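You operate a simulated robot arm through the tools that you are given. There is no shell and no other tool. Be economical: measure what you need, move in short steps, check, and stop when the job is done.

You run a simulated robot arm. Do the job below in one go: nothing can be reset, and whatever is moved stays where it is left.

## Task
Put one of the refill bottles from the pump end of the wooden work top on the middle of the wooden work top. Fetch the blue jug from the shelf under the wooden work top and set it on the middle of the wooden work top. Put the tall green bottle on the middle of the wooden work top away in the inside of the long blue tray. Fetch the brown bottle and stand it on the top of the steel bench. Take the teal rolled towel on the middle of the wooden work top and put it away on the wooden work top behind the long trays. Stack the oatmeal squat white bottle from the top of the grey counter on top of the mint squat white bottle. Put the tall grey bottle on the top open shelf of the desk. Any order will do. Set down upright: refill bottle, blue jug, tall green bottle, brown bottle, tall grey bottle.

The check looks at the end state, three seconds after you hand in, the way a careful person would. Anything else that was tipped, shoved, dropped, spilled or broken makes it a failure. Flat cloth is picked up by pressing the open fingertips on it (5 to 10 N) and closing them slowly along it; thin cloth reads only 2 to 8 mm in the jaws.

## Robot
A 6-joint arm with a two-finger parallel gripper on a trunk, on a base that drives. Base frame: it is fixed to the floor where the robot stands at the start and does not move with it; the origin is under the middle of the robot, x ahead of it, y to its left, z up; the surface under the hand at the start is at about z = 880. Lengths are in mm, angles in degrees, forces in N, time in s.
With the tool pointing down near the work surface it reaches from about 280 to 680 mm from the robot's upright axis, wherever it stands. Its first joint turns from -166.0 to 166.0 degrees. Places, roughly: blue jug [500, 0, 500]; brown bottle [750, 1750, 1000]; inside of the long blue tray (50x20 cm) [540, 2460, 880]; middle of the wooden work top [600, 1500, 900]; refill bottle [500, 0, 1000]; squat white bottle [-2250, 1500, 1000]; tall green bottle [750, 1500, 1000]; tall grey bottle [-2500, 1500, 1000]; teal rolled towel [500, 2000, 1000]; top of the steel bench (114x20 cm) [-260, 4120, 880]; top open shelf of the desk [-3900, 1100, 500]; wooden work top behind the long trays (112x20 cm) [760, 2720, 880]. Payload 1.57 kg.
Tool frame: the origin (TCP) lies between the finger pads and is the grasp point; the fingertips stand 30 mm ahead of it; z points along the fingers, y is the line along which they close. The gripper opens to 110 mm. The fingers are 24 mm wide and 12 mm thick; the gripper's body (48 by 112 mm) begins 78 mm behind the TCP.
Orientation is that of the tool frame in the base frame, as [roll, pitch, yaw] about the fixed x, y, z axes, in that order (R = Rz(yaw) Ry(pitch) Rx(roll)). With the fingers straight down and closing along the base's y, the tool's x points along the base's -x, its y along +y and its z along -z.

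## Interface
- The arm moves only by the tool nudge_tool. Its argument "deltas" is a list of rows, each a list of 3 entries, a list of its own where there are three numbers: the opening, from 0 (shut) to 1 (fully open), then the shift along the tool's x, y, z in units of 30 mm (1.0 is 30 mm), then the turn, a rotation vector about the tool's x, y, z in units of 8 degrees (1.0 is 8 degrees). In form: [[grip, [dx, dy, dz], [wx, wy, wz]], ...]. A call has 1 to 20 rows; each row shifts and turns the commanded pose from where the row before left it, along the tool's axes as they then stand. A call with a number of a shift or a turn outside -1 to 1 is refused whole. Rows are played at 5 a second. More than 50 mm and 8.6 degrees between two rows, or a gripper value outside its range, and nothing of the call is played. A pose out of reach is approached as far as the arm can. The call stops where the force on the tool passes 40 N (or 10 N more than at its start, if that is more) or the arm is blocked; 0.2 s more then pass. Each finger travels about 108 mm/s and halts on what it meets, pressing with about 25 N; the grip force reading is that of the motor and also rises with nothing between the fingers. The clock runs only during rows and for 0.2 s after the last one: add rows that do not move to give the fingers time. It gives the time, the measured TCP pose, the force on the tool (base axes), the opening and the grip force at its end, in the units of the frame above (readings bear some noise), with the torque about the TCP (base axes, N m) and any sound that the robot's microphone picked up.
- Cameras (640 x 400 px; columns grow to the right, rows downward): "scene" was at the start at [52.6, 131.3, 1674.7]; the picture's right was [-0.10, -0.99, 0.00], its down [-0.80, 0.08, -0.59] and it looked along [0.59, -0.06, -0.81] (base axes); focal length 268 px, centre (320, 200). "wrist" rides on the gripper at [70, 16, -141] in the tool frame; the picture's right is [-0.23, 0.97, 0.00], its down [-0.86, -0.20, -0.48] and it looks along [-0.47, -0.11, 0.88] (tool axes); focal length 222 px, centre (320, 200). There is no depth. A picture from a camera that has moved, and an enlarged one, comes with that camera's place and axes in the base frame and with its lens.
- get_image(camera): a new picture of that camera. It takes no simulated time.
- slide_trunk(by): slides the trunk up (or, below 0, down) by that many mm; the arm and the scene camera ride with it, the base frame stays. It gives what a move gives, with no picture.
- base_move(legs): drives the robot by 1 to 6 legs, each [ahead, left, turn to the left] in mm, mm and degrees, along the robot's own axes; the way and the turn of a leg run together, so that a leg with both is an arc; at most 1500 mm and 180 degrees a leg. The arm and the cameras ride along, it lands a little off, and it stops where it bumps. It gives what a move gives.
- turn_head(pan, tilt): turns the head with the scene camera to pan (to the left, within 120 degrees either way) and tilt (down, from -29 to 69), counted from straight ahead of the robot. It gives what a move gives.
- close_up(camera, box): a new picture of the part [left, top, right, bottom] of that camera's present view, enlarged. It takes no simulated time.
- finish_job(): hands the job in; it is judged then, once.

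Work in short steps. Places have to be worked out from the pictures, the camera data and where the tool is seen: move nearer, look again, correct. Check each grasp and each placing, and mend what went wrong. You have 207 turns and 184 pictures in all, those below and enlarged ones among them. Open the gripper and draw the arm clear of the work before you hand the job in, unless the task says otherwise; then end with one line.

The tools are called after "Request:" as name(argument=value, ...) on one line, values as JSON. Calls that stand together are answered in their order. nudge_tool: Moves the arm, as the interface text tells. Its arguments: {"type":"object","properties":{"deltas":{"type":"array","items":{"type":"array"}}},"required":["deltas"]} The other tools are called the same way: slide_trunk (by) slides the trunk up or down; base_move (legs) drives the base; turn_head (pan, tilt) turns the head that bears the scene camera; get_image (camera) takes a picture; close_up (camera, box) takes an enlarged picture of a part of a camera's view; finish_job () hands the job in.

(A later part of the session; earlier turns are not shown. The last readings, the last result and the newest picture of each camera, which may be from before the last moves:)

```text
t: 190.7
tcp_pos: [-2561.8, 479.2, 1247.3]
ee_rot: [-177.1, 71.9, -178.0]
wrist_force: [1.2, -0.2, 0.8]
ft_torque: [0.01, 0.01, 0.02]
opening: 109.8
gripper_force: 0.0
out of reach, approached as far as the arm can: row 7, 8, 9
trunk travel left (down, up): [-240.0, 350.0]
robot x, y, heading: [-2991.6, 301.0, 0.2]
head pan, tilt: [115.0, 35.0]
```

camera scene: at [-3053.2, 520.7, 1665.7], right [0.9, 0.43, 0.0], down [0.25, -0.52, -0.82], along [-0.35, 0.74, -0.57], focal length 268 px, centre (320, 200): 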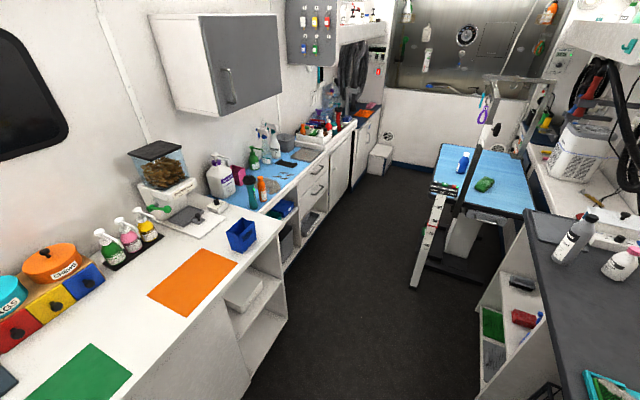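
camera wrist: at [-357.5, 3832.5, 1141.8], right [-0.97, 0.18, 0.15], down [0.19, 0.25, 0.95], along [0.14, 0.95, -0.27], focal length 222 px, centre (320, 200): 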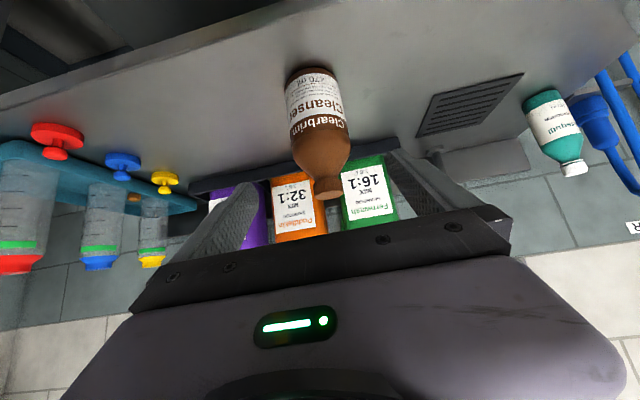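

Pitch near 72° is possible though constrained close-in. Return to vertical, drive alongside the counter and look at the labels.

Request:
nudge_tool(deltas=[[1, [0, 0, 0], [0, 1, 0]], [1, [0, 0, 0], [0, 1, 0]], [1, [0, 0, 0], [0, 1, 0]], [1, [0, 0, 0], [0, 1, 0]], [1, [0, 0, 0], [0, 1, 0]], [1, [0, 0, 0], [0, 1, 0]], [1, [0, 0, 0], [0, 1, 0]], [1, [0, 0, 0], [0, 1, 0]], [1, [0, 0, 0], [0, 1, 0]], [1, [0, 0, 0], [0, 0, 0]]])

Request:
base_move(legs=[[0, 900, 0]])

Request:
turn_head(pan=5, tilt=50)

Request:
get_image(camera="scene")

Request:
get_image(camera="wrist")

```text
t: 192.9
tcp_pos: [-2560.3, 478.9, 1247.1]
ee_rot: [-179.1, -0.1, 179.4]
wrist_force: [0.0, 0.4, 0.1]
ft_torque: [-0.02, -0.01, -0.02]
opening: 109.9
gripper_force: 0.1
trunk travel left (down, up): [-240.0, 350.0]
robot x, y, heading: [-2993.9, 302.0, 0.7]
head pan, tilt: [115.0, 35.0]
```

```text
t: 197.6
tcp_pos: [-2577.1, 1366.0, 1246.5]
ee_rot: [-179.2, -0.1, 179.8]
wrist_force: [0.4, -0.5, -0.3]
ft_torque: [0.0, 0.02, 0.02]
opening: 110.0
gripper_force: 0.1
trunk travel left (down, up): [-240.0, 350.0]
robot x, y, heading: [-3004.7, 1181.8, 1.3]
head pan, tilt: [115.0, 35.0]
```

```text
t: 199.4
tcp_pos: [-2576.7, 1366.6, 1246.1]
ee_rot: [-179.2, -0.1, 179.8]
wrist_force: [-0.3, 0.2, 0.6]
ft_torque: [-0.01, 0.02, -0.01]
opening: 109.9
gripper_force: 0.1
trunk travel left (down, up): [-240.0, 350.0]
robot x, y, heading: [-3008.7, 1187.3, 1.1]
head pan, tilt: [5.0, 50.0]
```

```text
130 pictures are left
camera scene: at [-2954.3, 1333.3, 1644.0], right [0.11, -0.99, 0.0], down [-0.76, -0.08, -0.64], along [0.64, 0.07, -0.77], focal length 268 px, centre (320, 200)
```

scene: 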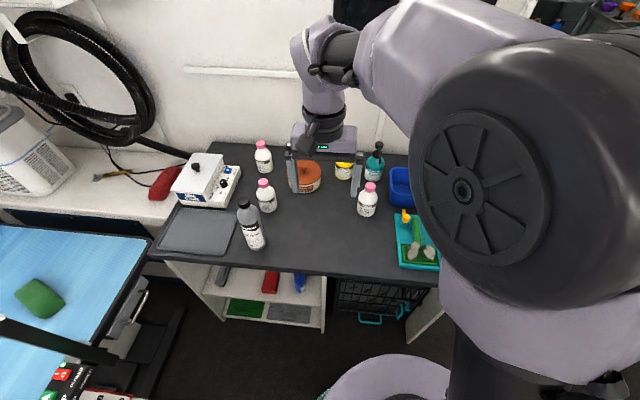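

```text
129 pictures are left
camera wrist: at [-2646.7, 1385.0, 1388.3], right [0.23, 0.97, -0.02], down [0.85, -0.19, 0.48], along [0.46, -0.12, -0.88], focal length 222 px, centre (320, 200)
```

wrist: 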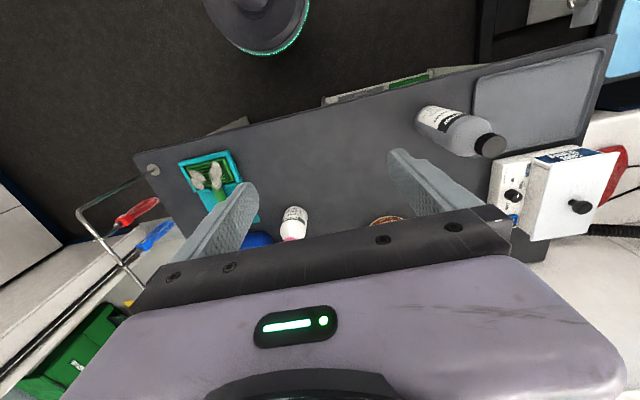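

Zoom on the three pink-capped bottles to read their labels.

Request:
close_up(camera="scene", box=[225, 130, 345, 260])

Request:
close_up(camera="scene", box=[335, 170, 395, 230])

```text
3.08 times, centred on (285, 195) of scene
camera zoom: at [-2954.3, 1333.3, 1644.0], right [0.11, -0.99, 0.0], down [-0.76, -0.08, -0.64], along [0.64, 0.07, -0.77], focal length 823 px, centre (428, 215)
```

zoom: 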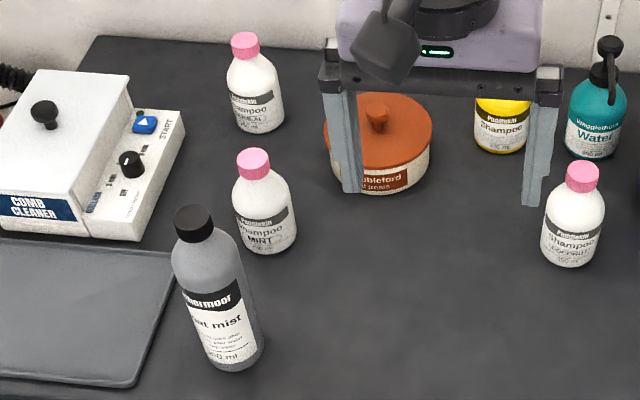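

```text
6.67 times, centred on (365, 200) of scene
camera zoom: at [-2954.3, 1333.3, 1644.0], right [0.11, -0.99, 0.0], down [-0.76, -0.08, -0.64], along [0.64, 0.07, -0.77], focal length 1784 px, centre (20, 200)
```

zoom: 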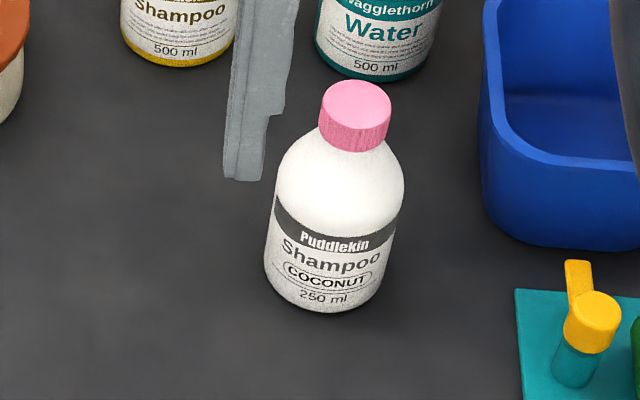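

Request:
close_up(camera="scene", box=[245, 135, 285, 180])

```text
8.89 times, centred on (265, 158) of scene
camera zoom: at [-2954.3, 1333.3, 1644.0], right [0.11, -0.99, 0.0], down [-0.76, -0.08, -0.64], along [0.64, 0.07, -0.77], focal length 2379 px, centre (809, 578)
```

zoom: 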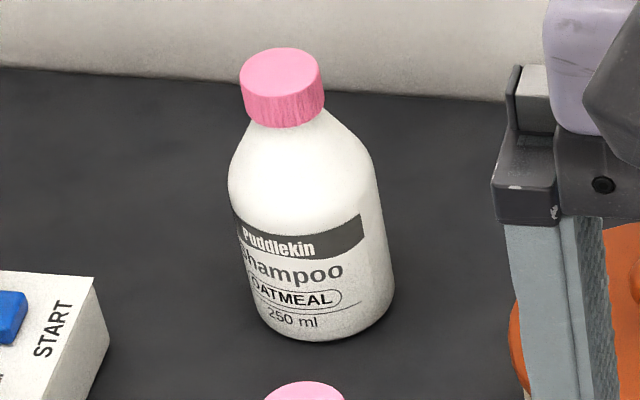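

Labels: mint is the middle one (-2368,1585), oatmeal at the back (-2168,1640), coconut at right; grey bottle (-2520,1590). Grey first: reposition farther back in the corridor and raise the trunk so the same arm pose can later place it low on the shelf.

Request:
base_move(legs=[[-110, 240, -1]])

Request:
slide_trunk(by=135)

Request:
nudge_tool(deltas=[[1, [0.3, 0, 0], [0, -1, 0]], [1, [0.3, 0, 0.3], [0, -1, 0]], [1, [0.3, 0, 0.3], [0, -1, 0]], [1, [0.3, 0, 0.3], [0, -1, 0]], [1, [0.3, 0, 0.3], [0, -1, 0]], [1, [0.5, 0, 0.3], [0, -1, 0]], [1, [0.5, 0, 0], [0, -1, 0]], [1, [0.5, 0, 0], [0, -0.5, 0]], [1, [0, 0, 0], [0, 0, 0]]])

Request:
get_image(camera="wrist")

```text
t: 201.4
tcp_pos: [-2685.1, 1605.1, 1246.0]
ee_rot: [-179.1, 0.1, 179.0]
wrist_force: [-0.3, 0.2, -0.2]
ft_torque: [-0.04, 0.0, 0.0]
opening: 110.1
gripper_force: 0.0
trunk travel left (down, up): [-240.0, 350.0]
robot x, y, heading: [-3118.1, 1431.4, 0.5]
head pan, tilt: [5.0, 50.0]
```

```text
t: 203.0
tcp_pos: [-2684.1, 1605.7, 1381.9]
ee_rot: [-179.2, -0.2, 179.0]
wrist_force: [0.3, 0.0, 0.0]
ft_torque: [-0.01, 0.0, 0.0]
opening: 110.0
gripper_force: 0.0
trunk travel left (down, up): [-374.0, 215.0]
robot x, y, heading: [-3116.8, 1431.6, 0.3]
head pan, tilt: [5.0, 50.0]
```

```text
t: 205.0
tcp_pos: [-2720.9, 1627.5, 1302.9]
ee_rot: [-178.2, 59.9, -179.6]
wrist_force: [0.2, -0.3, -0.2]
ft_torque: [0.0, -0.01, 0.03]
opening: 109.9
gripper_force: 0.0
out of reach, approached as far as the arm can: row 7, 8
trunk travel left (down, up): [-374.0, 215.0]
robot x, y, heading: [-3118.1, 1430.5, 0.2]
head pan, tilt: [5.0, 50.0]
```

```text
125 pictures are left
camera wrist: at [-2878.5, 1647.4, 1312.9], right [0.13, 0.97, 0.18], down [0.01, -0.18, 0.98], along [0.99, -0.13, -0.04], focal length 222 px, centre (320, 200)
```

wrist: 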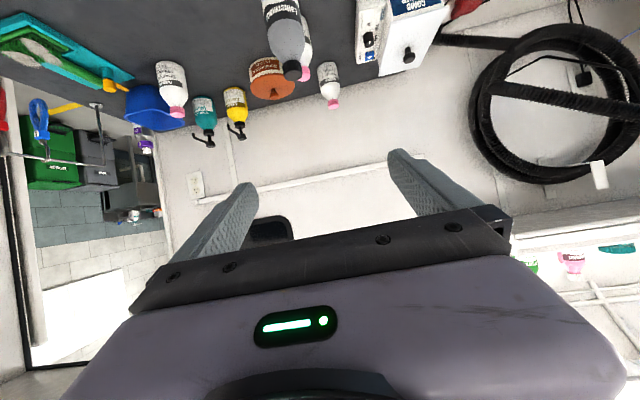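

Grey bottle in view. Move down to pre-grasp (-2633, 1590, 1050).

Request:
nudge_tool(deltas=[[1, [0.65, -0.14, 0.75], [0, 0, 0]], [1, [0.65, -0.14, 0.75], [0, 0, 0]], [1, [0.65, -0.14, 0.75], [0, 0, 0]], [1, [0.65, -0.14, 0.75], [0, 0, 0]], [1, [0.65, -0.14, 0.75], [0, 0, 0]], [1, [0.65, -0.14, 0.75], [0, 0, 0]], [1, [0.65, -0.14, 0.75], [0, 0, 0]], [1, [0.65, -0.14, 0.75], [0, 0, 0]], [1, [0.65, -0.14, 0.75], [0, 0, 0]], [1, [0, 0, 0], [0, 0, 0]]])

Request:
get_image(camera="wrist")

```text
t: 207.2
tcp_pos: [-2634.9, 1621.8, 1058.1]
ee_rot: [-177.7, 59.9, -179.5]
wrist_force: [-0.5, 0.0, -1.2]
ft_torque: [-0.02, -0.01, -0.01]
opening: 110.0
gripper_force: 0.0
out of reach, approached as far as the arm can: row 7, 8, 9
trunk travel left (down, up): [-374.0, 215.0]
robot x, y, heading: [-3114.9, 1428.9, 0.3]
head pan, tilt: [5.0, 50.0]
```

```text
124 pictures are left
camera wrist: at [-2794.2, 1641.9, 1069.8], right [0.14, 0.97, 0.18], down [0.01, -0.18, 0.98], along [0.99, -0.13, -0.04], focal length 222 px, centre (320, 200)
```

wrist: 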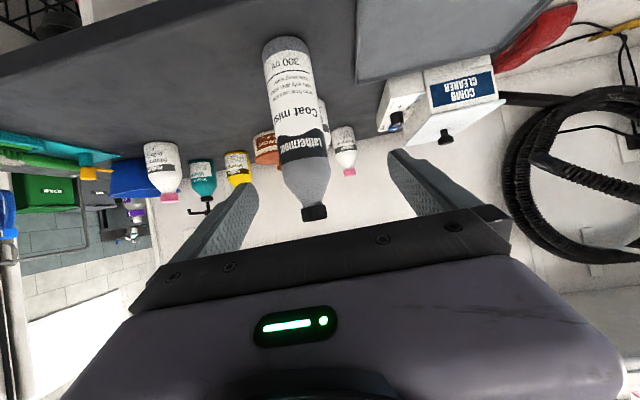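

The wrist is near a limit because the tool yaw is off the arm's azimuth; yaw the tool ~15° left to align, and see if it frees up.

Request:
nudge_tool(deltas=[[1, [0, 0, -0.3], [-0.81, 0, -0.47]], [1, [0, 0, -0.3], [-0.81, 0, -0.47]], [1, [0, -0.5, 0], [0, 0, 0]], [1, [0, -0.5, 0], [0, 0, 0]], [1, [0, 0, 0], [0, 0, 0]]])

Request:
get_image(camera="wrist")

```text
t: 208.4
tcp_pos: [-2673.3, 1715.2, 1092.1]
ee_rot: [-176.3, 59.1, -164.6]
wrist_force: [0.9, 0.1, -0.2]
ft_torque: [-0.01, -0.02, 0.0]
opening: 110.0
gripper_force: 0.1
out of reach, approached as far as the arm can: row 1, 2, 3, 4
trunk travel left (down, up): [-374.0, 215.0]
robot x, y, heading: [-3116.8, 1431.2, -0.1]
head pan, tilt: [5.0, 50.0]
```

```text
123 pictures are left
camera wrist: at [-2830.2, 1698.5, 1104.9], right [-0.09, 0.98, 0.16], down [0.06, -0.16, 0.99], along [0.99, 0.1, -0.05], focal length 222 px, centre (320, 200)
```

wrist: 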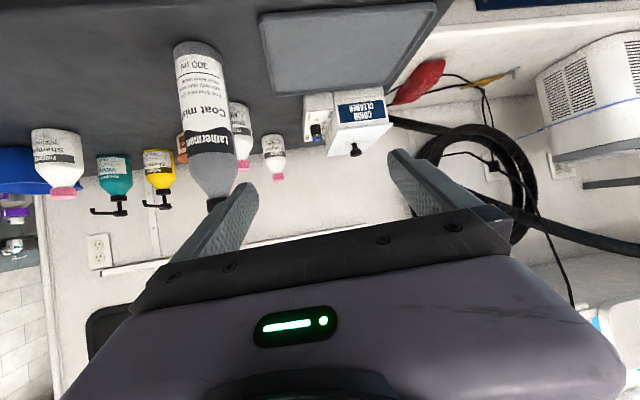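

Yawing left made it worse, so the tool must point right of the arm's azimuth. Yaw right by ~27° (net ~12° right) and re-check.

Request:
nudge_tool(deltas=[[1, [0, 0, -0.3], [0.73, 0, 0.43]], [1, [0, 0, -0.3], [0.73, 0, 0.43]], [1, [0, 0, 0], [0.73, 0, 0.43]], [1, [0, 0, 0], [0.73, 0, 0.43]], [1, [0, 0, 0], [0, 0, 0]]])

Request:
get_image(camera="wrist")

```text
t: 209.6
tcp_pos: [-2687.8, 1712.1, 1101.7]
ee_rot: [-178.6, 60.1, 167.9]
wrist_force: [-0.5, 0.6, -0.1]
ft_torque: [0.01, 0.04, 0.02]
opening: 110.0
gripper_force: 0.0
trunk travel left (down, up): [-374.0, 215.0]
robot x, y, heading: [-3114.6, 1432.9, 0.5]
head pan, tilt: [5.0, 50.0]
```

```text
122 pictures are left
camera wrist: at [-2838.6, 1764.2, 1111.8], right [0.33, 0.92, 0.19], down [-0.03, -0.19, 0.98], along [0.94, -0.33, -0.03], focal length 222 px, centre (320, 200)
```

wrist: 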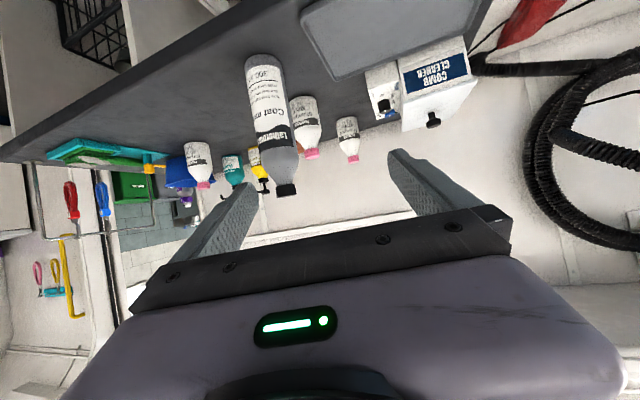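

Freed (no limit). Shift to the pre-grasp point on the bottle's line with this yaw.

Request:
nudge_tool(deltas=[[1, [0.06, -0.69, 0.3], [0, 0, 0]], [1, [0.06, -0.69, 0.8], [0, 0, 0]], [1, [0.06, -0.69, 1], [0, 0, 0]], [1, [0.06, -0.69, 1], [0, 0, 0]], [1, [0, 0, 0], [0, 0, 0]]])

Request:
get_image(camera="wrist")

```text
t: 210.8
tcp_pos: [-2633.1, 1612.2, 1050.3]
ee_rot: [-178.6, 60.2, 167.9]
wrist_force: [1.0, 0.1, 0.1]
ft_torque: [0.0, -0.02, -0.02]
opening: 110.1
gripper_force: 0.0
trunk travel left (down, up): [-374.0, 215.0]
robot x, y, heading: [-3118.0, 1431.9, -0.0]
head pan, tilt: [5.0, 50.0]
```

```text
121 pictures are left
camera wrist: at [-2783.3, 1664.9, 1059.9], right [0.33, 0.92, 0.19], down [-0.03, -0.19, 0.98], along [0.94, -0.33, -0.03], focal length 222 px, centre (320, 200)
```

wrist: 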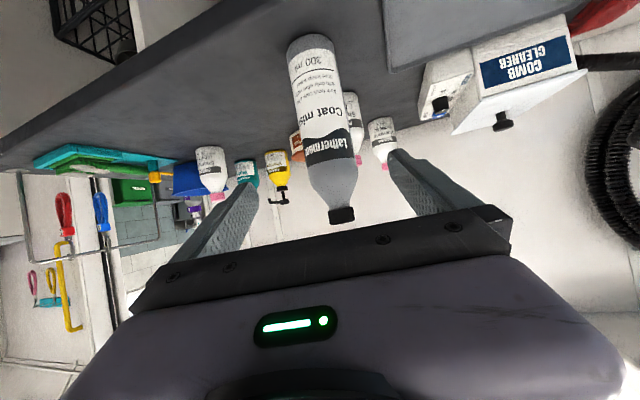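

Lined up. Advance 130 mm and grip.

Request:
nudge_tool(deltas=[[1, [0, 0, 0.8], [0, 0, 0]], [1, [0, 0, 0.8], [0, 0, 0]], [1, [0, 0, 0.8], [0, 0, 0]], [1, [0, 0, 0.8], [0, 0, 0]], [1, [0, 0, 0.8], [0, 0, 0]], [1, [0, 0, 0.33], [0, 0, 0]], [1, [0, 0, 0], [0, 0, 0]]])

Request:
get_image(camera="wrist")

```text
t: 212.4
tcp_pos: [-2523.0, 1586.7, 984.5]
ee_rot: [-178.6, 60.1, 168.0]
wrist_force: [0.1, -0.1, 0.4]
ft_torque: [0.04, -0.01, -0.01]
opening: 110.0
gripper_force: 0.1
trunk travel left (down, up): [-374.0, 215.0]
robot x, y, heading: [-3119.0, 1431.1, 0.4]
head pan, tilt: [5.0, 50.0]
```

```text
120 pictures are left
camera wrist: at [-2674.9, 1637.9, 994.9], right [0.33, 0.92, 0.19], down [-0.03, -0.19, 0.98], along [0.94, -0.33, -0.03], focal length 222 px, centre (320, 200)
```

wrist: 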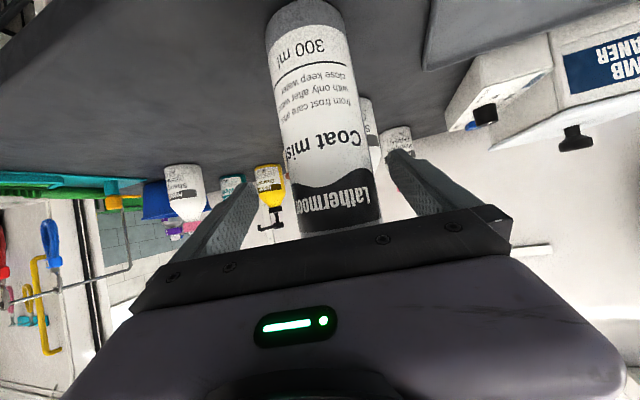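

Shift 9 mm left to centre, then close gently.

Request:
nudge_tool(deltas=[[1, [0, 0.3, 0], [0, 0, 0]], [0.8, [0, 0, 0], [0, 0, 0]], [0.65, [0, 0, 0], [0, 0, 0]], [0.5, [0, 0, 0], [0, 0, 0]], [0, [0, 0, 0], [0, 0, 0]], [0, [0, 0, 0], [0, 0, 0]]])

Request:
get_image(camera="wrist")

```text
t: 213.8
tcp_pos: [-2522.6, 1595.0, 984.9]
ee_rot: [-178.8, 60.1, 168.0]
wrist_force: [0.9, 0.9, 0.9]
ft_torque: [0.27, -0.1, -0.01]
opening: 60.8
gripper_force: 25.4
trunk travel left (down, up): [-374.0, 215.0]
robot x, y, heading: [-3114.8, 1431.4, 0.2]
head pan, tilt: [5.0, 50.0]
```

```text
119 pictures are left
camera wrist: at [-2671.9, 1646.4, 994.6], right [0.33, 0.92, 0.19], down [-0.03, -0.19, 0.98], along [0.94, -0.33, -0.03], focal length 222 px, centre (320, 200)
```

wrist: 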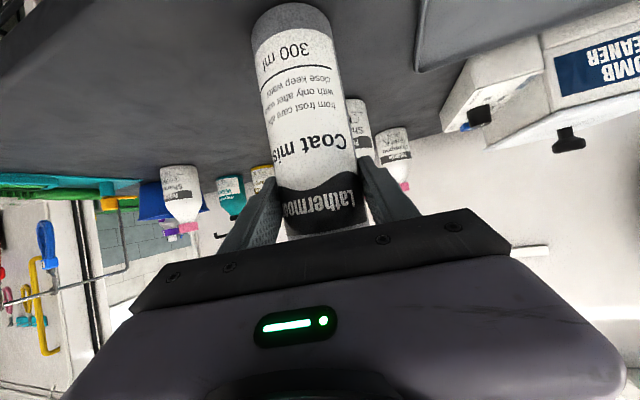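

Gripped (61 mm). Lift with the trunk, retract along the tool axis so the bottle is clear of the counter, and lift further.

Request:
slide_trunk(by=70)

Request:
nudge_tool(deltas=[[0, [0, 0, -0.8], [0, 0, 0]], [0, [0, 0, -0.8], [0, 0, 0]], [0, [0, 0, -0.8], [0, 0, 0]], [0, [0, 0, -0.8], [0, 0, 0]], [0, [0, 0, -0.8], [0, 0, 0]], [0, [0, 0, -0.33], [0, 0, 0]], [0, [0, 0, 0], [0, 0, 0]]])

Request:
slide_trunk(by=100)

Request:
get_image(camera="wrist")

```text
t: 214.9
tcp_pos: [-2521.2, 1594.8, 1053.7]
ee_rot: [-178.6, 60.0, 167.9]
wrist_force: [-0.2, 1.2, -3.0]
ft_torque: [0.0, 0.04, 0.01]
opening: 60.9
gripper_force: 25.0
trunk travel left (down, up): [-444.0, 145.0]
robot x, y, heading: [-3117.8, 1432.2, 0.4]
head pan, tilt: [5.0, 50.0]
```

```text
t: 216.5
tcp_pos: [-2630.8, 1621.0, 1121.8]
ee_rot: [-178.5, 60.1, 168.1]
wrist_force: [-0.1, -0.5, -2.9]
ft_torque: [0.01, 0.03, -0.02]
opening: 60.8
gripper_force: 24.7
trunk travel left (down, up): [-444.0, 145.0]
robot x, y, heading: [-3117.0, 1430.8, 0.1]
head pan, tilt: [5.0, 50.0]
```

```text
t: 217.8
tcp_pos: [-2631.9, 1621.0, 1221.1]
ee_rot: [-178.5, 60.1, 168.0]
wrist_force: [-0.4, 1.1, -3.3]
ft_torque: [0.0, 0.05, -0.02]
opening: 60.8
gripper_force: 24.2
trunk travel left (down, up): [-544.0, 45.0]
robot x, y, heading: [-3120.0, 1432.4, 0.1]
head pan, tilt: [5.0, 50.0]
```

```text
118 pictures are left
camera wrist: at [-2781.6, 1672.9, 1230.8], right [0.33, 0.92, 0.18], down [-0.03, -0.19, 0.98], along [0.94, -0.33, -0.03], focal length 222 px, centre (320, 200)
```

wrist: 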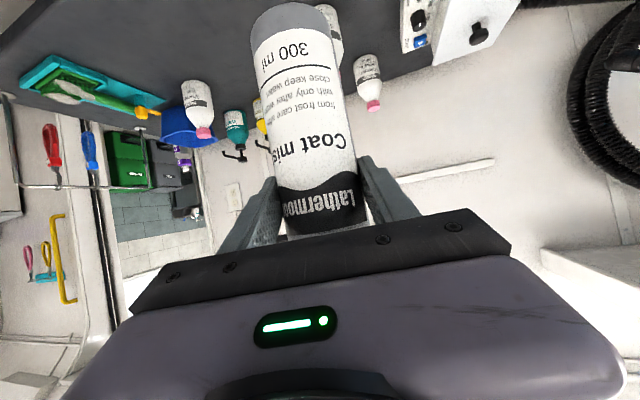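

Bottle bottom is at ~1116, above nearly everything. Shift to the corridor centre and turn right 180° to face the desk.

Request:
base_move(legs=[[60, -60, 0], [0, 0, -90], [0, 0, -90]])

Request:
turn_head(pan=10, tilt=55)

Request:
get_image(camera="scene")

Request:
get_image(camera="wrist")

```text
t: 226.4
tcp_pos: [-3529.8, 1148.3, 1221.3]
ee_rot: [-178.7, 60.1, -8.0]
wrist_force: [0.4, -0.5, -3.7]
ft_torque: [0.01, -0.04, 0.02]
opening: 60.7
gripper_force: 25.1
trunk travel left (down, up): [-544.0, 45.0]
robot x, y, heading: [-3056.1, 1369.9, -175.6]
head pan, tilt: [5.0, 50.0]
```

```text
t: 227.0
tcp_pos: [-3530.3, 1148.8, 1221.4]
ee_rot: [-178.7, 60.1, -7.9]
wrist_force: [0.4, 0.0, -3.5]
ft_torque: [-0.02, -0.04, 0.0]
opening: 60.8
gripper_force: 25.0
trunk travel left (down, up): [-544.0, 45.0]
robot x, y, heading: [-3057.5, 1371.7, -175.8]
head pan, tilt: [10.0, 55.0]
```

```text
117 pictures are left
camera scene: at [-3097.8, 1214.2, 1942.5], right [-0.25, 0.97, 0.0], down [0.79, 0.2, -0.57], along [-0.56, -0.14, -0.82], focal length 268 px, centre (320, 200)
```

scene: 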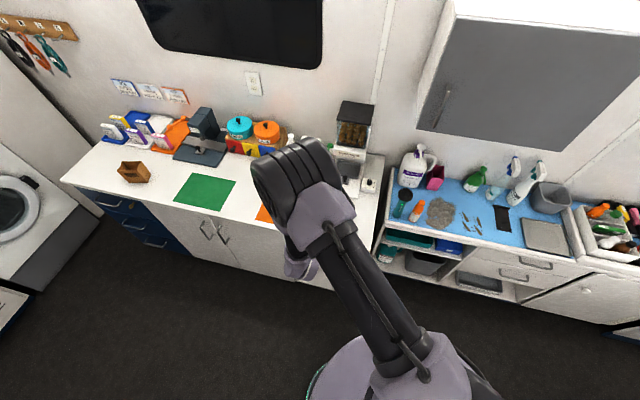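

```text
116 pictures are left
camera wrist: at [-3378.3, 1107.5, 1231.0], right [-0.27, -0.95, 0.19], down [0.02, 0.19, 0.98], along [-0.96, 0.27, -0.03], focal length 222 px, centre (320, 200)
```

wrist: 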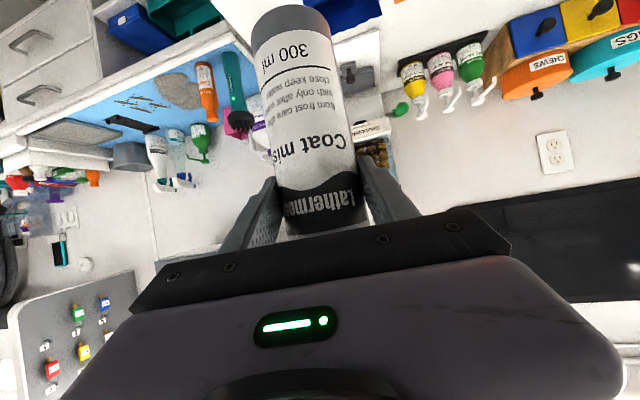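

The bay is under the right end of the white desk. Back away 110 mm, square up the heading, then lower the trunk to look into the bay.

Request:
base_move(legs=[[-110, 0, -4]])

Request:
slide_trunk(by=-380)

Request:
turn_head(pan=-5, tilt=40)

Request:
get_image(camera="scene")

Request:
get_image(camera="wrist")

```text
t: 228.2
tcp_pos: [-3436.7, 1186.1, 1220.8]
ee_rot: [-178.5, 60.1, -12.0]
wrist_force: [-0.6, -0.2, -3.3]
ft_torque: [-0.01, -0.05, 0.03]
opening: 60.8
gripper_force: 25.2
trunk travel left (down, up): [-544.0, 45.0]
robot x, y, heading: [-2953.0, 1373.3, -179.9]
head pan, tilt: [10.0, 55.0]
```

```text
t: 231.9
tcp_pos: [-3436.9, 1185.4, 840.8]
ee_rot: [-178.6, 60.2, -12.0]
wrist_force: [0.2, 0.0, -2.3]
ft_torque: [-0.01, 0.02, 0.0]
opening: 60.8
gripper_force: 24.9
trunk travel left (down, up): [-164.0, 426.0]
robot x, y, heading: [-2952.4, 1376.2, -179.6]
head pan, tilt: [10.0, 55.0]
```

```text
t: 232.7
tcp_pos: [-3437.2, 1185.5, 840.9]
ee_rot: [-178.5, 60.1, -12.0]
wrist_force: [0.3, -0.2, -3.0]
ft_torque: [-0.02, -0.05, 0.0]
opening: 60.9
gripper_force: 25.1
trunk travel left (down, up): [-164.0, 426.0]
robot x, y, heading: [-2952.3, 1376.7, -179.7]
head pan, tilt: [-5.0, 40.0]
```

```text
115 pictures are left
camera scene: at [-3015.2, 1241.3, 1583.1], right [0.08, 1.0, 0.0], down [0.64, -0.05, -0.77], along [-0.76, 0.06, -0.64], focal length 268 px, centre (320, 200)
```

scene: 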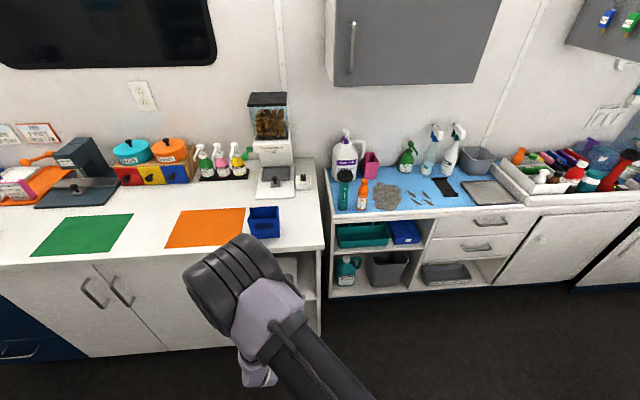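

```text
114 pictures are left
camera wrist: at [-3288.8, 1134.4, 851.0], right [-0.33, -0.92, 0.19], down [0.03, 0.19, 0.98], along [-0.94, 0.33, -0.03], focal length 222 px, centre (320, 200)
```

wrist: 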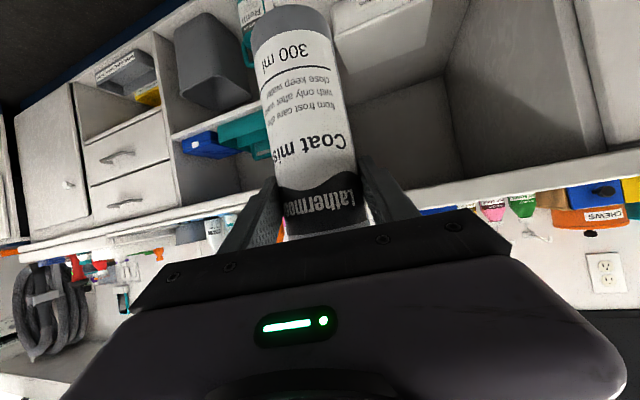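

That's the bay, with a white box on its shelf. Lower further (still in the corridor) for a level look into it.

Request:
slide_trunk(by=-110)

Request:
get_image(camera="wrist")

Request:
get_image(camera="scene")

```text
t: 234.1
tcp_pos: [-3437.4, 1186.2, 729.8]
ee_rot: [-178.5, 60.1, -12.0]
wrist_force: [0.6, 0.0, -3.7]
ft_torque: [0.01, -0.04, -0.01]
opening: 60.8
gripper_force: 24.4
trunk travel left (down, up): [-54.0, 536.0]
robot x, y, heading: [-2952.4, 1377.8, -179.7]
head pan, tilt: [-5.0, 40.0]
```

```text
113 pictures are left
camera wrist: at [-3288.8, 1134.4, 741.1], right [-0.33, -0.92, 0.19], down [0.03, 0.19, 0.98], along [-0.94, 0.33, -0.03], focal length 222 px, centre (320, 200)
```

wrist: 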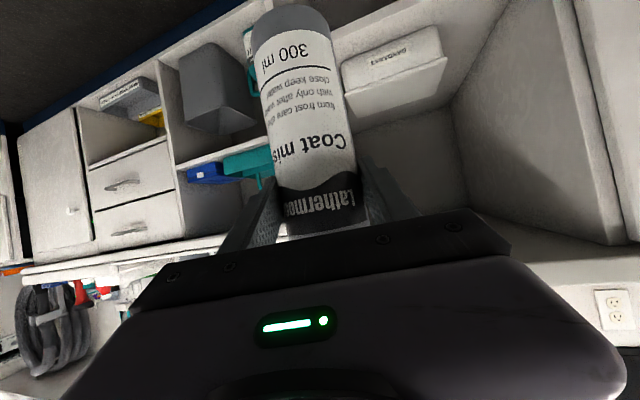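

```text
112 pictures are left
camera scene: at [-3015.1, 1241.4, 1473.3], right [0.08, 1.0, 0.0], down [0.64, -0.05, -0.77], along [-0.76, 0.06, -0.64], focal length 268 px, centre (320, 200)
```

scene: 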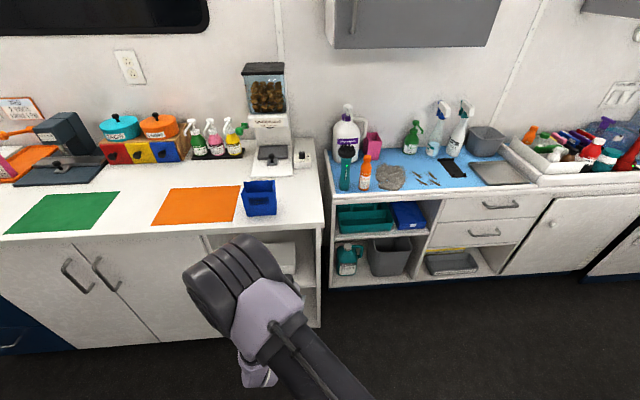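

Request:
close_up(camera="wrist", box=[320, 0, 560, 180])

Request:
close_up(camera="scene", box=[230, 200, 350, 340])

```text
2.22 times, centred on (440, 90) of wrist
camera zoom: at [-3288.8, 1134.4, 741.1], right [-0.33, -0.92, 0.19], down [0.03, 0.19, 0.98], along [-0.94, 0.33, -0.03], focal length 494 px, centre (53, 444)
```

zoom: 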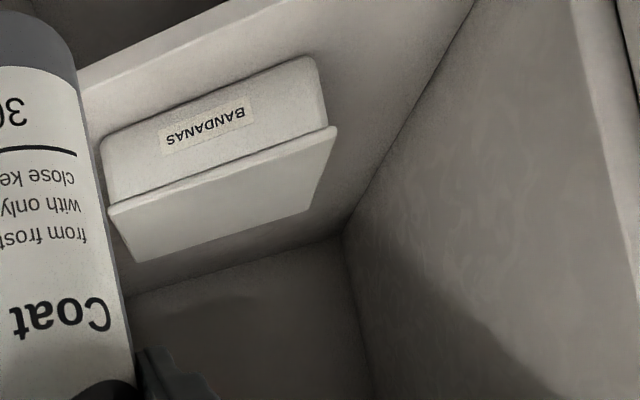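

```text
2.86 times, centred on (290, 270) of scene
camera zoom: at [-3015.1, 1241.4, 1473.3], right [0.08, 1.0, 0.0], down [0.64, -0.05, -0.77], along [-0.76, 0.06, -0.64], focal length 765 px, centre (406, 0)
```

zoom: 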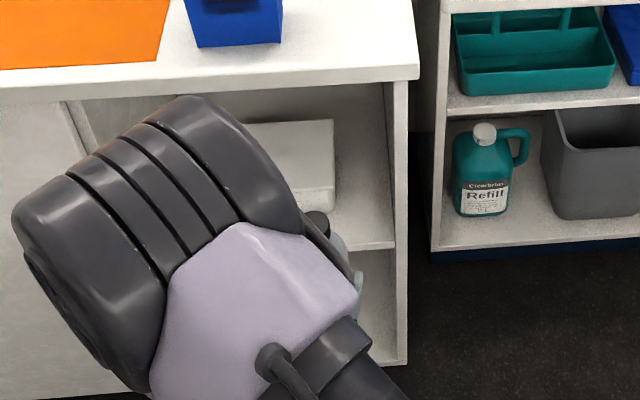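

Triangulating: shelf surface z≈485, front edge x≈-3638, bay y≈915–1264, bandana box at y 1010–1190 with front at x≈-3700, top ≈545. I'll use the free space left of the box, about (-3672, 972). Lower the trunk fully and move in front of that.

Request:
slide_trunk(by=-54)

Request:
base_move(legs=[[0, 240, 0]])

Request:
get_image(camera="wrist")

Request:
get_image(camera="scene")

```text
t: 235.0
tcp_pos: [-3437.1, 1185.8, 678.3]
ee_rot: [-178.6, 60.0, -11.9]
wrist_force: [-0.4, 0.2, -2.6]
ft_torque: [-0.01, -0.04, 0.01]
opening: 60.6
gripper_force: 25.0
trunk travel left (down, up): [0.0, 590.0]
robot x, y, heading: [-2950.7, 1375.1, -179.8]
head pan, tilt: [-5.0, 40.0]
```

```text
t: 236.8
tcp_pos: [-3435.6, 944.1, 676.4]
ee_rot: [-178.6, 60.1, -11.9]
wrist_force: [0.5, -1.0, -3.5]
ft_torque: [0.01, -0.04, -0.01]
opening: 60.7
gripper_force: 24.8
trunk travel left (down, up): [0.0, 590.0]
robot x, y, heading: [-2946.2, 1135.4, -179.5]
head pan, tilt: [-5.0, 40.0]
```

```text
109 pictures are left
camera wrist: at [-3286.9, 892.8, 687.0], right [-0.33, -0.93, 0.19], down [0.03, 0.19, 0.98], along [-0.94, 0.33, -0.03], focal length 222 px, centre (320, 200)
```

wrist: 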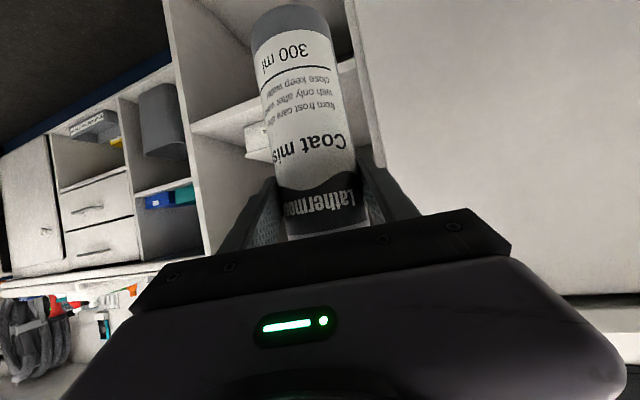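

```text
108 pictures are left
camera scene: at [-3013.5, 1000.2, 1419.1], right [0.08, 1.0, 0.0], down [0.64, -0.05, -0.77], along [-0.76, 0.06, -0.64], focal length 268 px, centre (320, 200)
```

scene: 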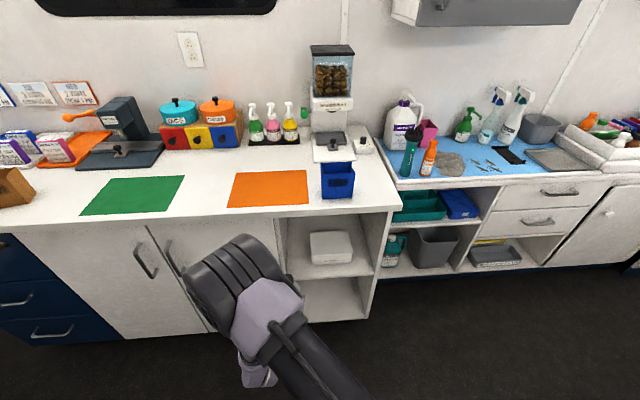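

Request:
close_up(camera="scene", box=[270, 200, 400, 330])

Request:
close_up(camera="wrist", box=[160, 0, 400, 180])

```text
3.08 times, centred on (335, 265) of scene
camera zoom: at [-3013.5, 1000.2, 1419.1], right [0.08, 1.0, 0.0], down [0.64, -0.05, -0.77], along [-0.76, 0.06, -0.64], focal length 823 px, centre (274, 0)
```

zoom: 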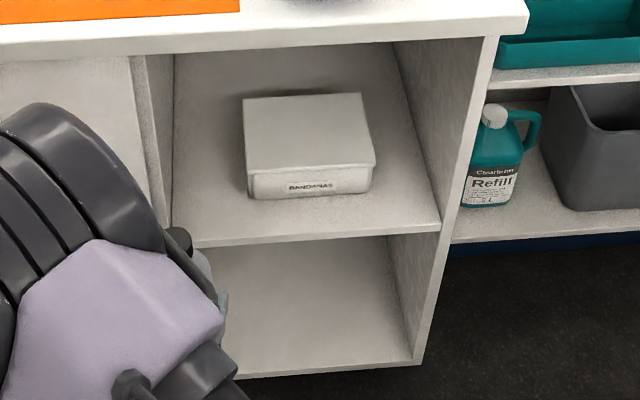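

```text
2.22 times, centred on (280, 90) of wrist
camera zoom: at [-3286.9, 892.8, 687.0], right [-0.33, -0.93, 0.19], down [0.03, 0.19, 0.98], along [-0.94, 0.33, -0.03], focal length 494 px, centre (409, 444)
```

zoom: 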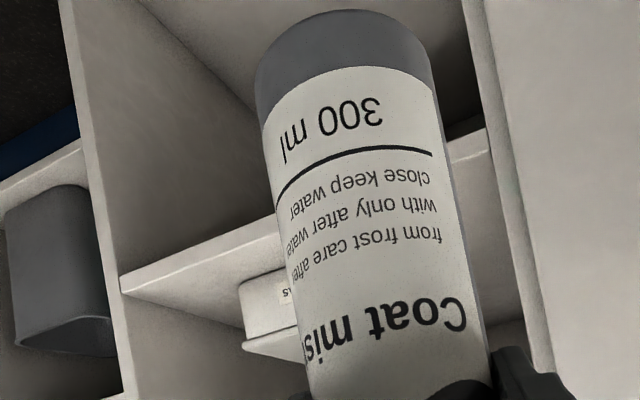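

Left gap is y≈910–1013; target (-3675, 965). Drive 110 mm ahead (bottle still outside the bay) and check.

Request:
base_move(legs=[[115, 0, 0]])

Request:
get_image(camera="wrist")

```text
t: 238.0
tcp_pos: [-3549.8, 945.5, 677.1]
ee_rot: [-178.6, 60.1, -12.1]
wrist_force: [-0.2, 0.2, -2.8]
ft_torque: [-0.01, -0.03, 0.01]
opening: 60.6
gripper_force: 25.4
trunk travel left (down, up): [0.0, 590.0]
robot x, y, heading: [-3062.9, 1133.8, -179.6]
head pan, tilt: [-5.0, 40.0]
```

```text
105 pictures are left
camera wrist: at [-3402.2, 893.1, 687.0], right [-0.33, -0.92, 0.19], down [0.03, 0.19, 0.98], along [-0.94, 0.33, -0.03], focal length 222 px, centre (320, 200)
```

wrist: 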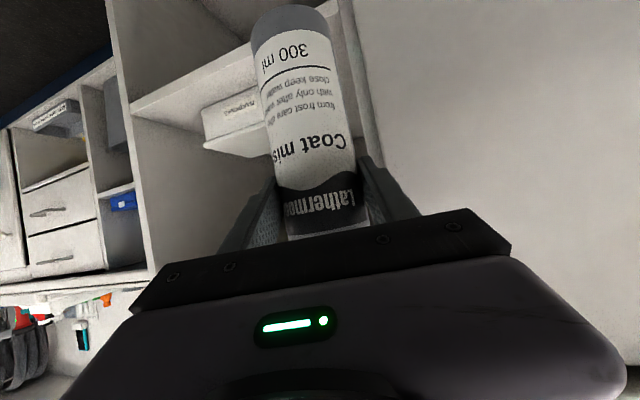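

Advance along the tool axis in steps into the bay.

Request:
nudge_tool(deltas=[[0, [0, 0, 0.7], [0, 0, 0]], [0, [0, 0, 0.7], [0, 0, 0]], [0, [0, 0, 0.7], [0, 0, 0]], [0, [0, 0, 0.7], [0, 0, 0]], [0, [0, 0, 0], [0, 0, 0]]])

Request:
get_image(camera="wrist")

Request:
close_up(camera="scene", box=[230, 190, 400, 340])

```text
t: 239.2
tcp_pos: [-3620.6, 964.4, 633.0]
ee_rot: [-178.7, 59.9, -12.0]
wrist_force: [0.1, 0.4, -2.7]
ft_torque: [0.0, -0.02, -0.01]
opening: 61.0
gripper_force: 25.0
trunk travel left (down, up): [0.0, 590.0]
robot x, y, heading: [-3068.6, 1132.3, -179.9]
head pan, tilt: [-5.0, 40.0]
```

```text
104 pictures are left
camera wrist: at [-3471.8, 911.7, 643.1], right [-0.33, -0.92, 0.18], down [0.03, 0.19, 0.98], along [-0.94, 0.33, -0.03], focal length 222 px, centre (320, 200)
```

wrist: 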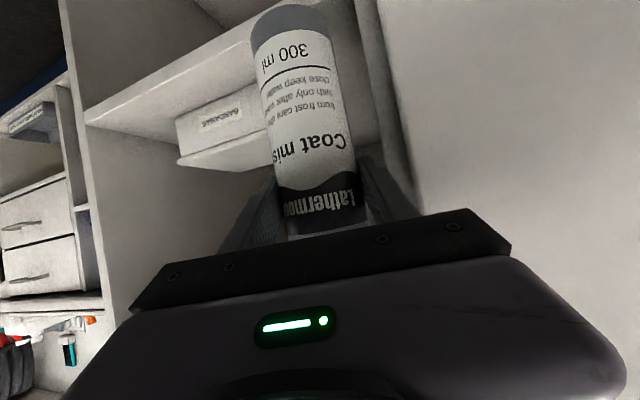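

```text
2.67 times, centred on (315, 265) of scene
camera zoom: at [-3128.7, 999.8, 1419.2], right [0.08, 1.0, 0.0], down [0.64, -0.05, -0.77], along [-0.76, 0.06, -0.64], focal length 714 px, centre (333, 27)
```

zoom: 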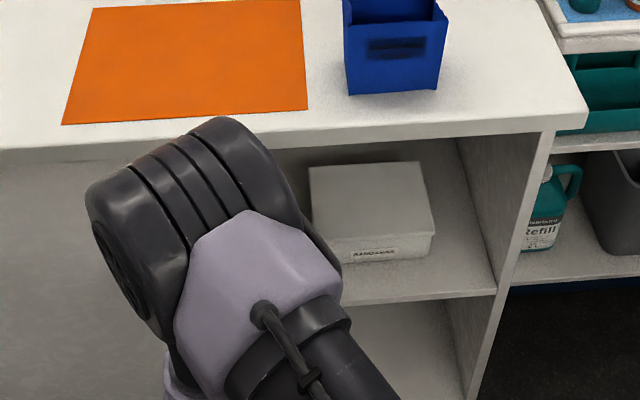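

Clearance to the divider ≈10 mm. Continue 60 mm more along the axis.

Request:
nudge_tool(deltas=[[0, [0, -0.05, 0.5], [0, 0, 0]], [0, [0, -0.05, 0.5], [0, 0, 0]], [0, [0, -0.05, 0.5], [0, 0, 0]], [0, [0, 0, 0.4], [0, 0, 0]], [0, [0, 0, 0], [0, 0, 0]]])

Request:
get_image(camera="wrist")

```text
t: 240.4
tcp_pos: [-3668.1, 978.1, 606.1]
ee_rot: [-178.6, 60.1, -12.1]
wrist_force: [-0.5, 0.1, -3.1]
ft_torque: [0.0, -0.02, 0.02]
opening: 60.7
gripper_force: 25.3
trunk travel left (down, up): [0.0, 590.0]
robot x, y, heading: [-3060.6, 1136.1, -179.7]
head pan, tilt: [-5.0, 40.0]
```

```text
102 pictures are left
camera wrist: at [-3519.4, 926.7, 617.2], right [-0.33, -0.92, 0.19], down [0.03, 0.19, 0.98], along [-0.94, 0.33, -0.03], focal length 222 px, centre (320, 200)
```

wrist: 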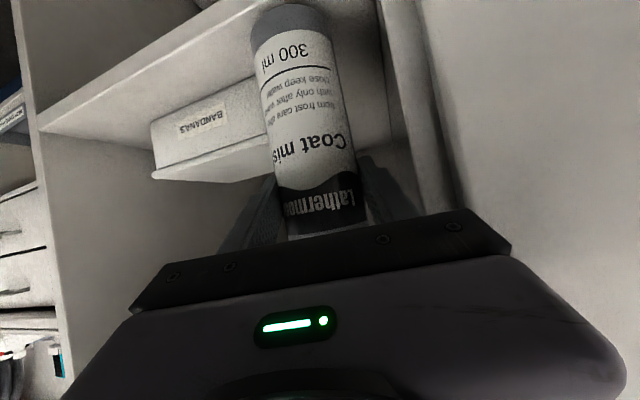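

Shift ~15 mm deeper and slightly left, then lower toward the shelf.

Request:
nudge_tool(deltas=[[0, [-0.22, 0.3, 0.39], [0, 0, 0]], [0, [0.26, 0, 0.15], [0, 0, 0]], [0, [0.09, 0, 0.05], [0, 0, 0]], [0, [0, 0, 0], [0, 0, 0]]])

```text
t: 241.4
tcp_pos: [-3684.2, 972.5, 597.4]
ee_rot: [-179.0, 60.3, -12.6]
wrist_force: [-2.2, 6.6, 22.8]
ft_torque: [-0.64, 0.46, 0.08]
opening: 60.9
gripper_force: 24.6
trunk travel left (down, up): [0.0, 590.0]
robot x, y, heading: [-3059.4, 1135.1, -179.8]
head pan, tilt: [-5.0, 40.0]
```

Contact at TCP z≈597 (shelf ≈492). Ease up slightly and look.

Request:
nudge_tool(deltas=[[0, [-0.06, 0, -0.035], [0, 0, 0]], [0, [0, 0, 0], [0, 0, 0]]])

Request:
get_image(camera="wrist")

```text
t: 242.0
tcp_pos: [-3682.5, 972.7, 598.8]
ee_rot: [-178.8, 60.0, -12.2]
wrist_force: [-6.1, 5.1, 14.5]
ft_torque: [-0.24, 0.67, -0.04]
opening: 60.6
gripper_force: 24.7
trunk travel left (down, up): [0.0, 590.0]
robot x, y, heading: [-3062.1, 1132.8, -179.6]
head pan, tilt: [-5.0, 40.0]
```

```text
101 pictures are left
camera wrist: at [-3534.6, 921.4, 607.4], right [-0.33, -0.92, 0.19], down [0.03, 0.19, 0.98], along [-0.94, 0.33, -0.03], focal length 222 px, centre (320, 200)
```

wrist: 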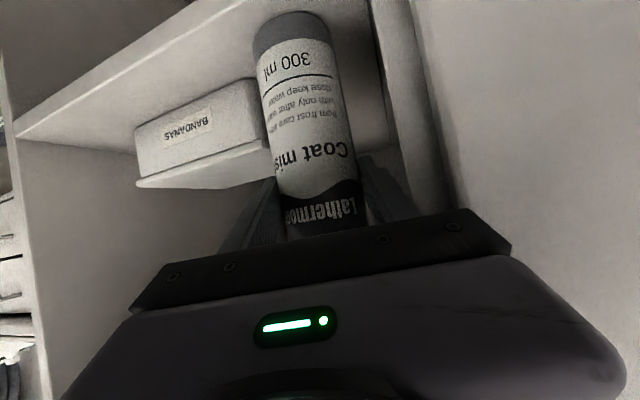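

Residual force 15 N; raise 3 mm more to settle to light contact.

Request:
nudge_tool(deltas=[[0, [-0.05, 0, -0.03], [0, 0, 0]], [0, [-0.05, 0, -0.03], [0, 0, 0]], [0, [0, 0, 0], [0, 0, 0]]])

Request:
close_up(camera="wrist", box=[200, 0, 440, 180])

```text
t: 242.8
tcp_pos: [-3680.9, 974.3, 599.5]
ee_rot: [-178.6, 60.0, -11.9]
wrist_force: [0.2, -0.3, -3.6]
ft_torque: [-0.02, -0.05, 0.0]
opening: 60.8
gripper_force: 25.1
trunk travel left (down, up): [0.0, 590.0]
robot x, y, heading: [-3060.6, 1133.6, -179.7]
head pan, tilt: [-5.0, 40.0]
```

```text
2.22 times, centred on (320, 90) of wrist
camera zoom: at [-3533.9, 921.8, 609.5], right [-0.33, -0.92, 0.18], down [0.03, 0.18, 0.98], along [-0.94, 0.33, -0.03], focal length 494 px, centre (320, 444)
```

zoom: 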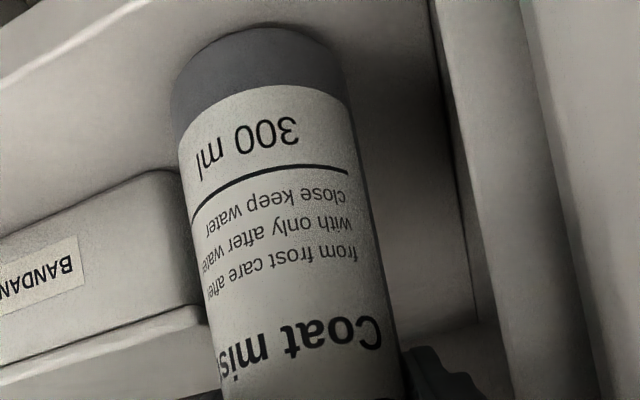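

Free again. Lower 1.5 mm to light contact and check.

Request:
nudge_tool(deltas=[[0, [0.035, 0, 0.02], [0, 0, 0]], [0, [0, 0, 0], [0, 0, 0]]])

```text
t: 243.4
tcp_pos: [-3682.6, 973.5, 598.5]
ee_rot: [-178.6, 60.2, -12.1]
wrist_force: [1.1, 1.9, -2.1]
ft_torque: [-0.08, 0.02, 0.06]
opening: 61.1
gripper_force: 24.8
trunk travel left (down, up): [0.0, 590.0]
robot x, y, heading: [-3063.9, 1132.2, -179.5]
head pan, tilt: [-5.0, 40.0]
```

Touching. Another 0.6 mm, then open a limited amount (wall nearby).

Request:
nudge_tool(deltas=[[0, [0.018, 0, 0.01], [0, 0, 0]], [0.58, [0, 0, 0], [0, 0, 0]], [0.62, [0, 0, 0], [0, 0, 0]], [0.66, [0, 0, 0], [0, 0, 0]], [0.7, [0, 0, 0], [0, 0, 0]], [0.7, [0, 0, 0], [0, 0, 0]]])

Request:
get_image(camera="wrist")

```text
t: 244.8
tcp_pos: [-3682.9, 975.4, 597.7]
ee_rot: [-178.7, 60.1, -12.2]
wrist_force: [2.4, 15.5, 0.4]
ft_torque: [-0.6, 0.12, 0.73]
opening: 63.4
gripper_force: 0.1
trunk travel left (down, up): [0.0, 590.0]
robot x, y, heading: [-3063.2, 1134.2, -180.0]
head pan, tilt: [-5.0, 40.0]
```

```text
99 pictures are left
camera wrist: at [-3534.3, 922.3, 608.5], right [-0.34, -0.92, 0.19], down [0.03, 0.19, 0.98], along [-0.94, 0.34, -0.03], focal length 222 px, centre (320, 200)
```

wrist: 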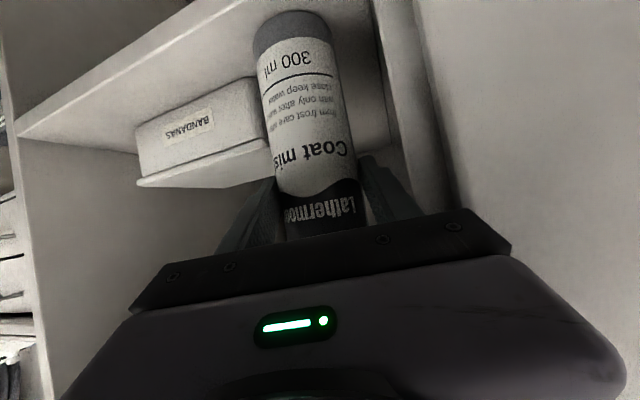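

The outer finger is against the divider (wall ≈y 930). Re-grip, lift slightly, and move to about (-3672, 986) where there's room to open.

Request:
nudge_tool(deltas=[[0.3, [0, 0, 0], [0, 0, 0]], [0, [0, 0, 0], [0, 0, 0]], [0, [0, 0, 0], [0, 0, 0]], [0, [-0.13, 0, -0.075], [0, 0, 0]], [0, [0.05, -0.42, -0.08], [0, 0, 0]], [0, [0, 0, 0], [0, 0, 0]]])

Request:
get_image(camera="wrist")

```text
t: 246.2
tcp_pos: [-3677.9, 983.8, 603.0]
ee_rot: [-178.6, 60.1, -12.1]
wrist_force: [-0.1, 0.1, -3.3]
ft_torque: [0.05, -0.05, -0.01]
opening: 60.7
gripper_force: 24.8
trunk travel left (down, up): [0.0, 590.0]
robot x, y, heading: [-3062.8, 1132.5, -179.7]
head pan, tilt: [-5.0, 40.0]
```

```text
98 pictures are left
camera wrist: at [-3528.8, 931.5, 613.0], right [-0.33, -0.92, 0.19], down [0.03, 0.19, 0.98], along [-0.94, 0.33, -0.03], focal length 222 px, centre (320, 200)
```

wrist: 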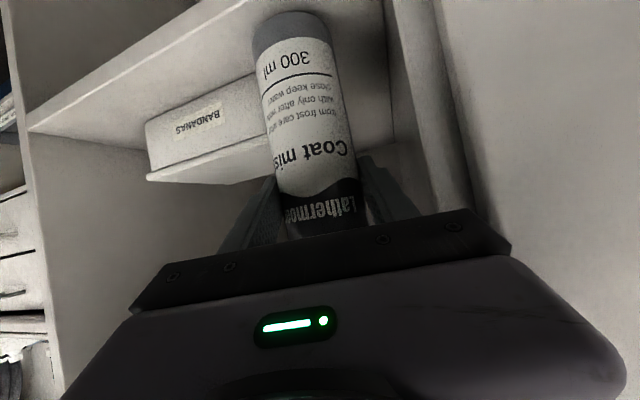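

Position (-3678, 984) leaves gaps on both sides. Lower to contact.

Request:
nudge_tool(deltas=[[0, [0.09, 0, 0.05], [0, 0, 0]], [0, [0.035, 0, 0.02], [0, 0, 0]], [0, [0, 0, 0], [0, 0, 0]]])

```text
t: 247.0
tcp_pos: [-3676.5, 984.5, 598.3]
ee_rot: [-178.5, 60.1, -12.0]
wrist_force: [0.3, 0.4, -2.3]
ft_torque: [-0.02, -0.02, 0.01]
opening: 60.9
gripper_force: 24.9
trunk travel left (down, up): [0.0, 590.0]
robot x, y, heading: [-3065.6, 1132.9, -180.0]
head pan, tilt: [-5.0, 40.0]
```

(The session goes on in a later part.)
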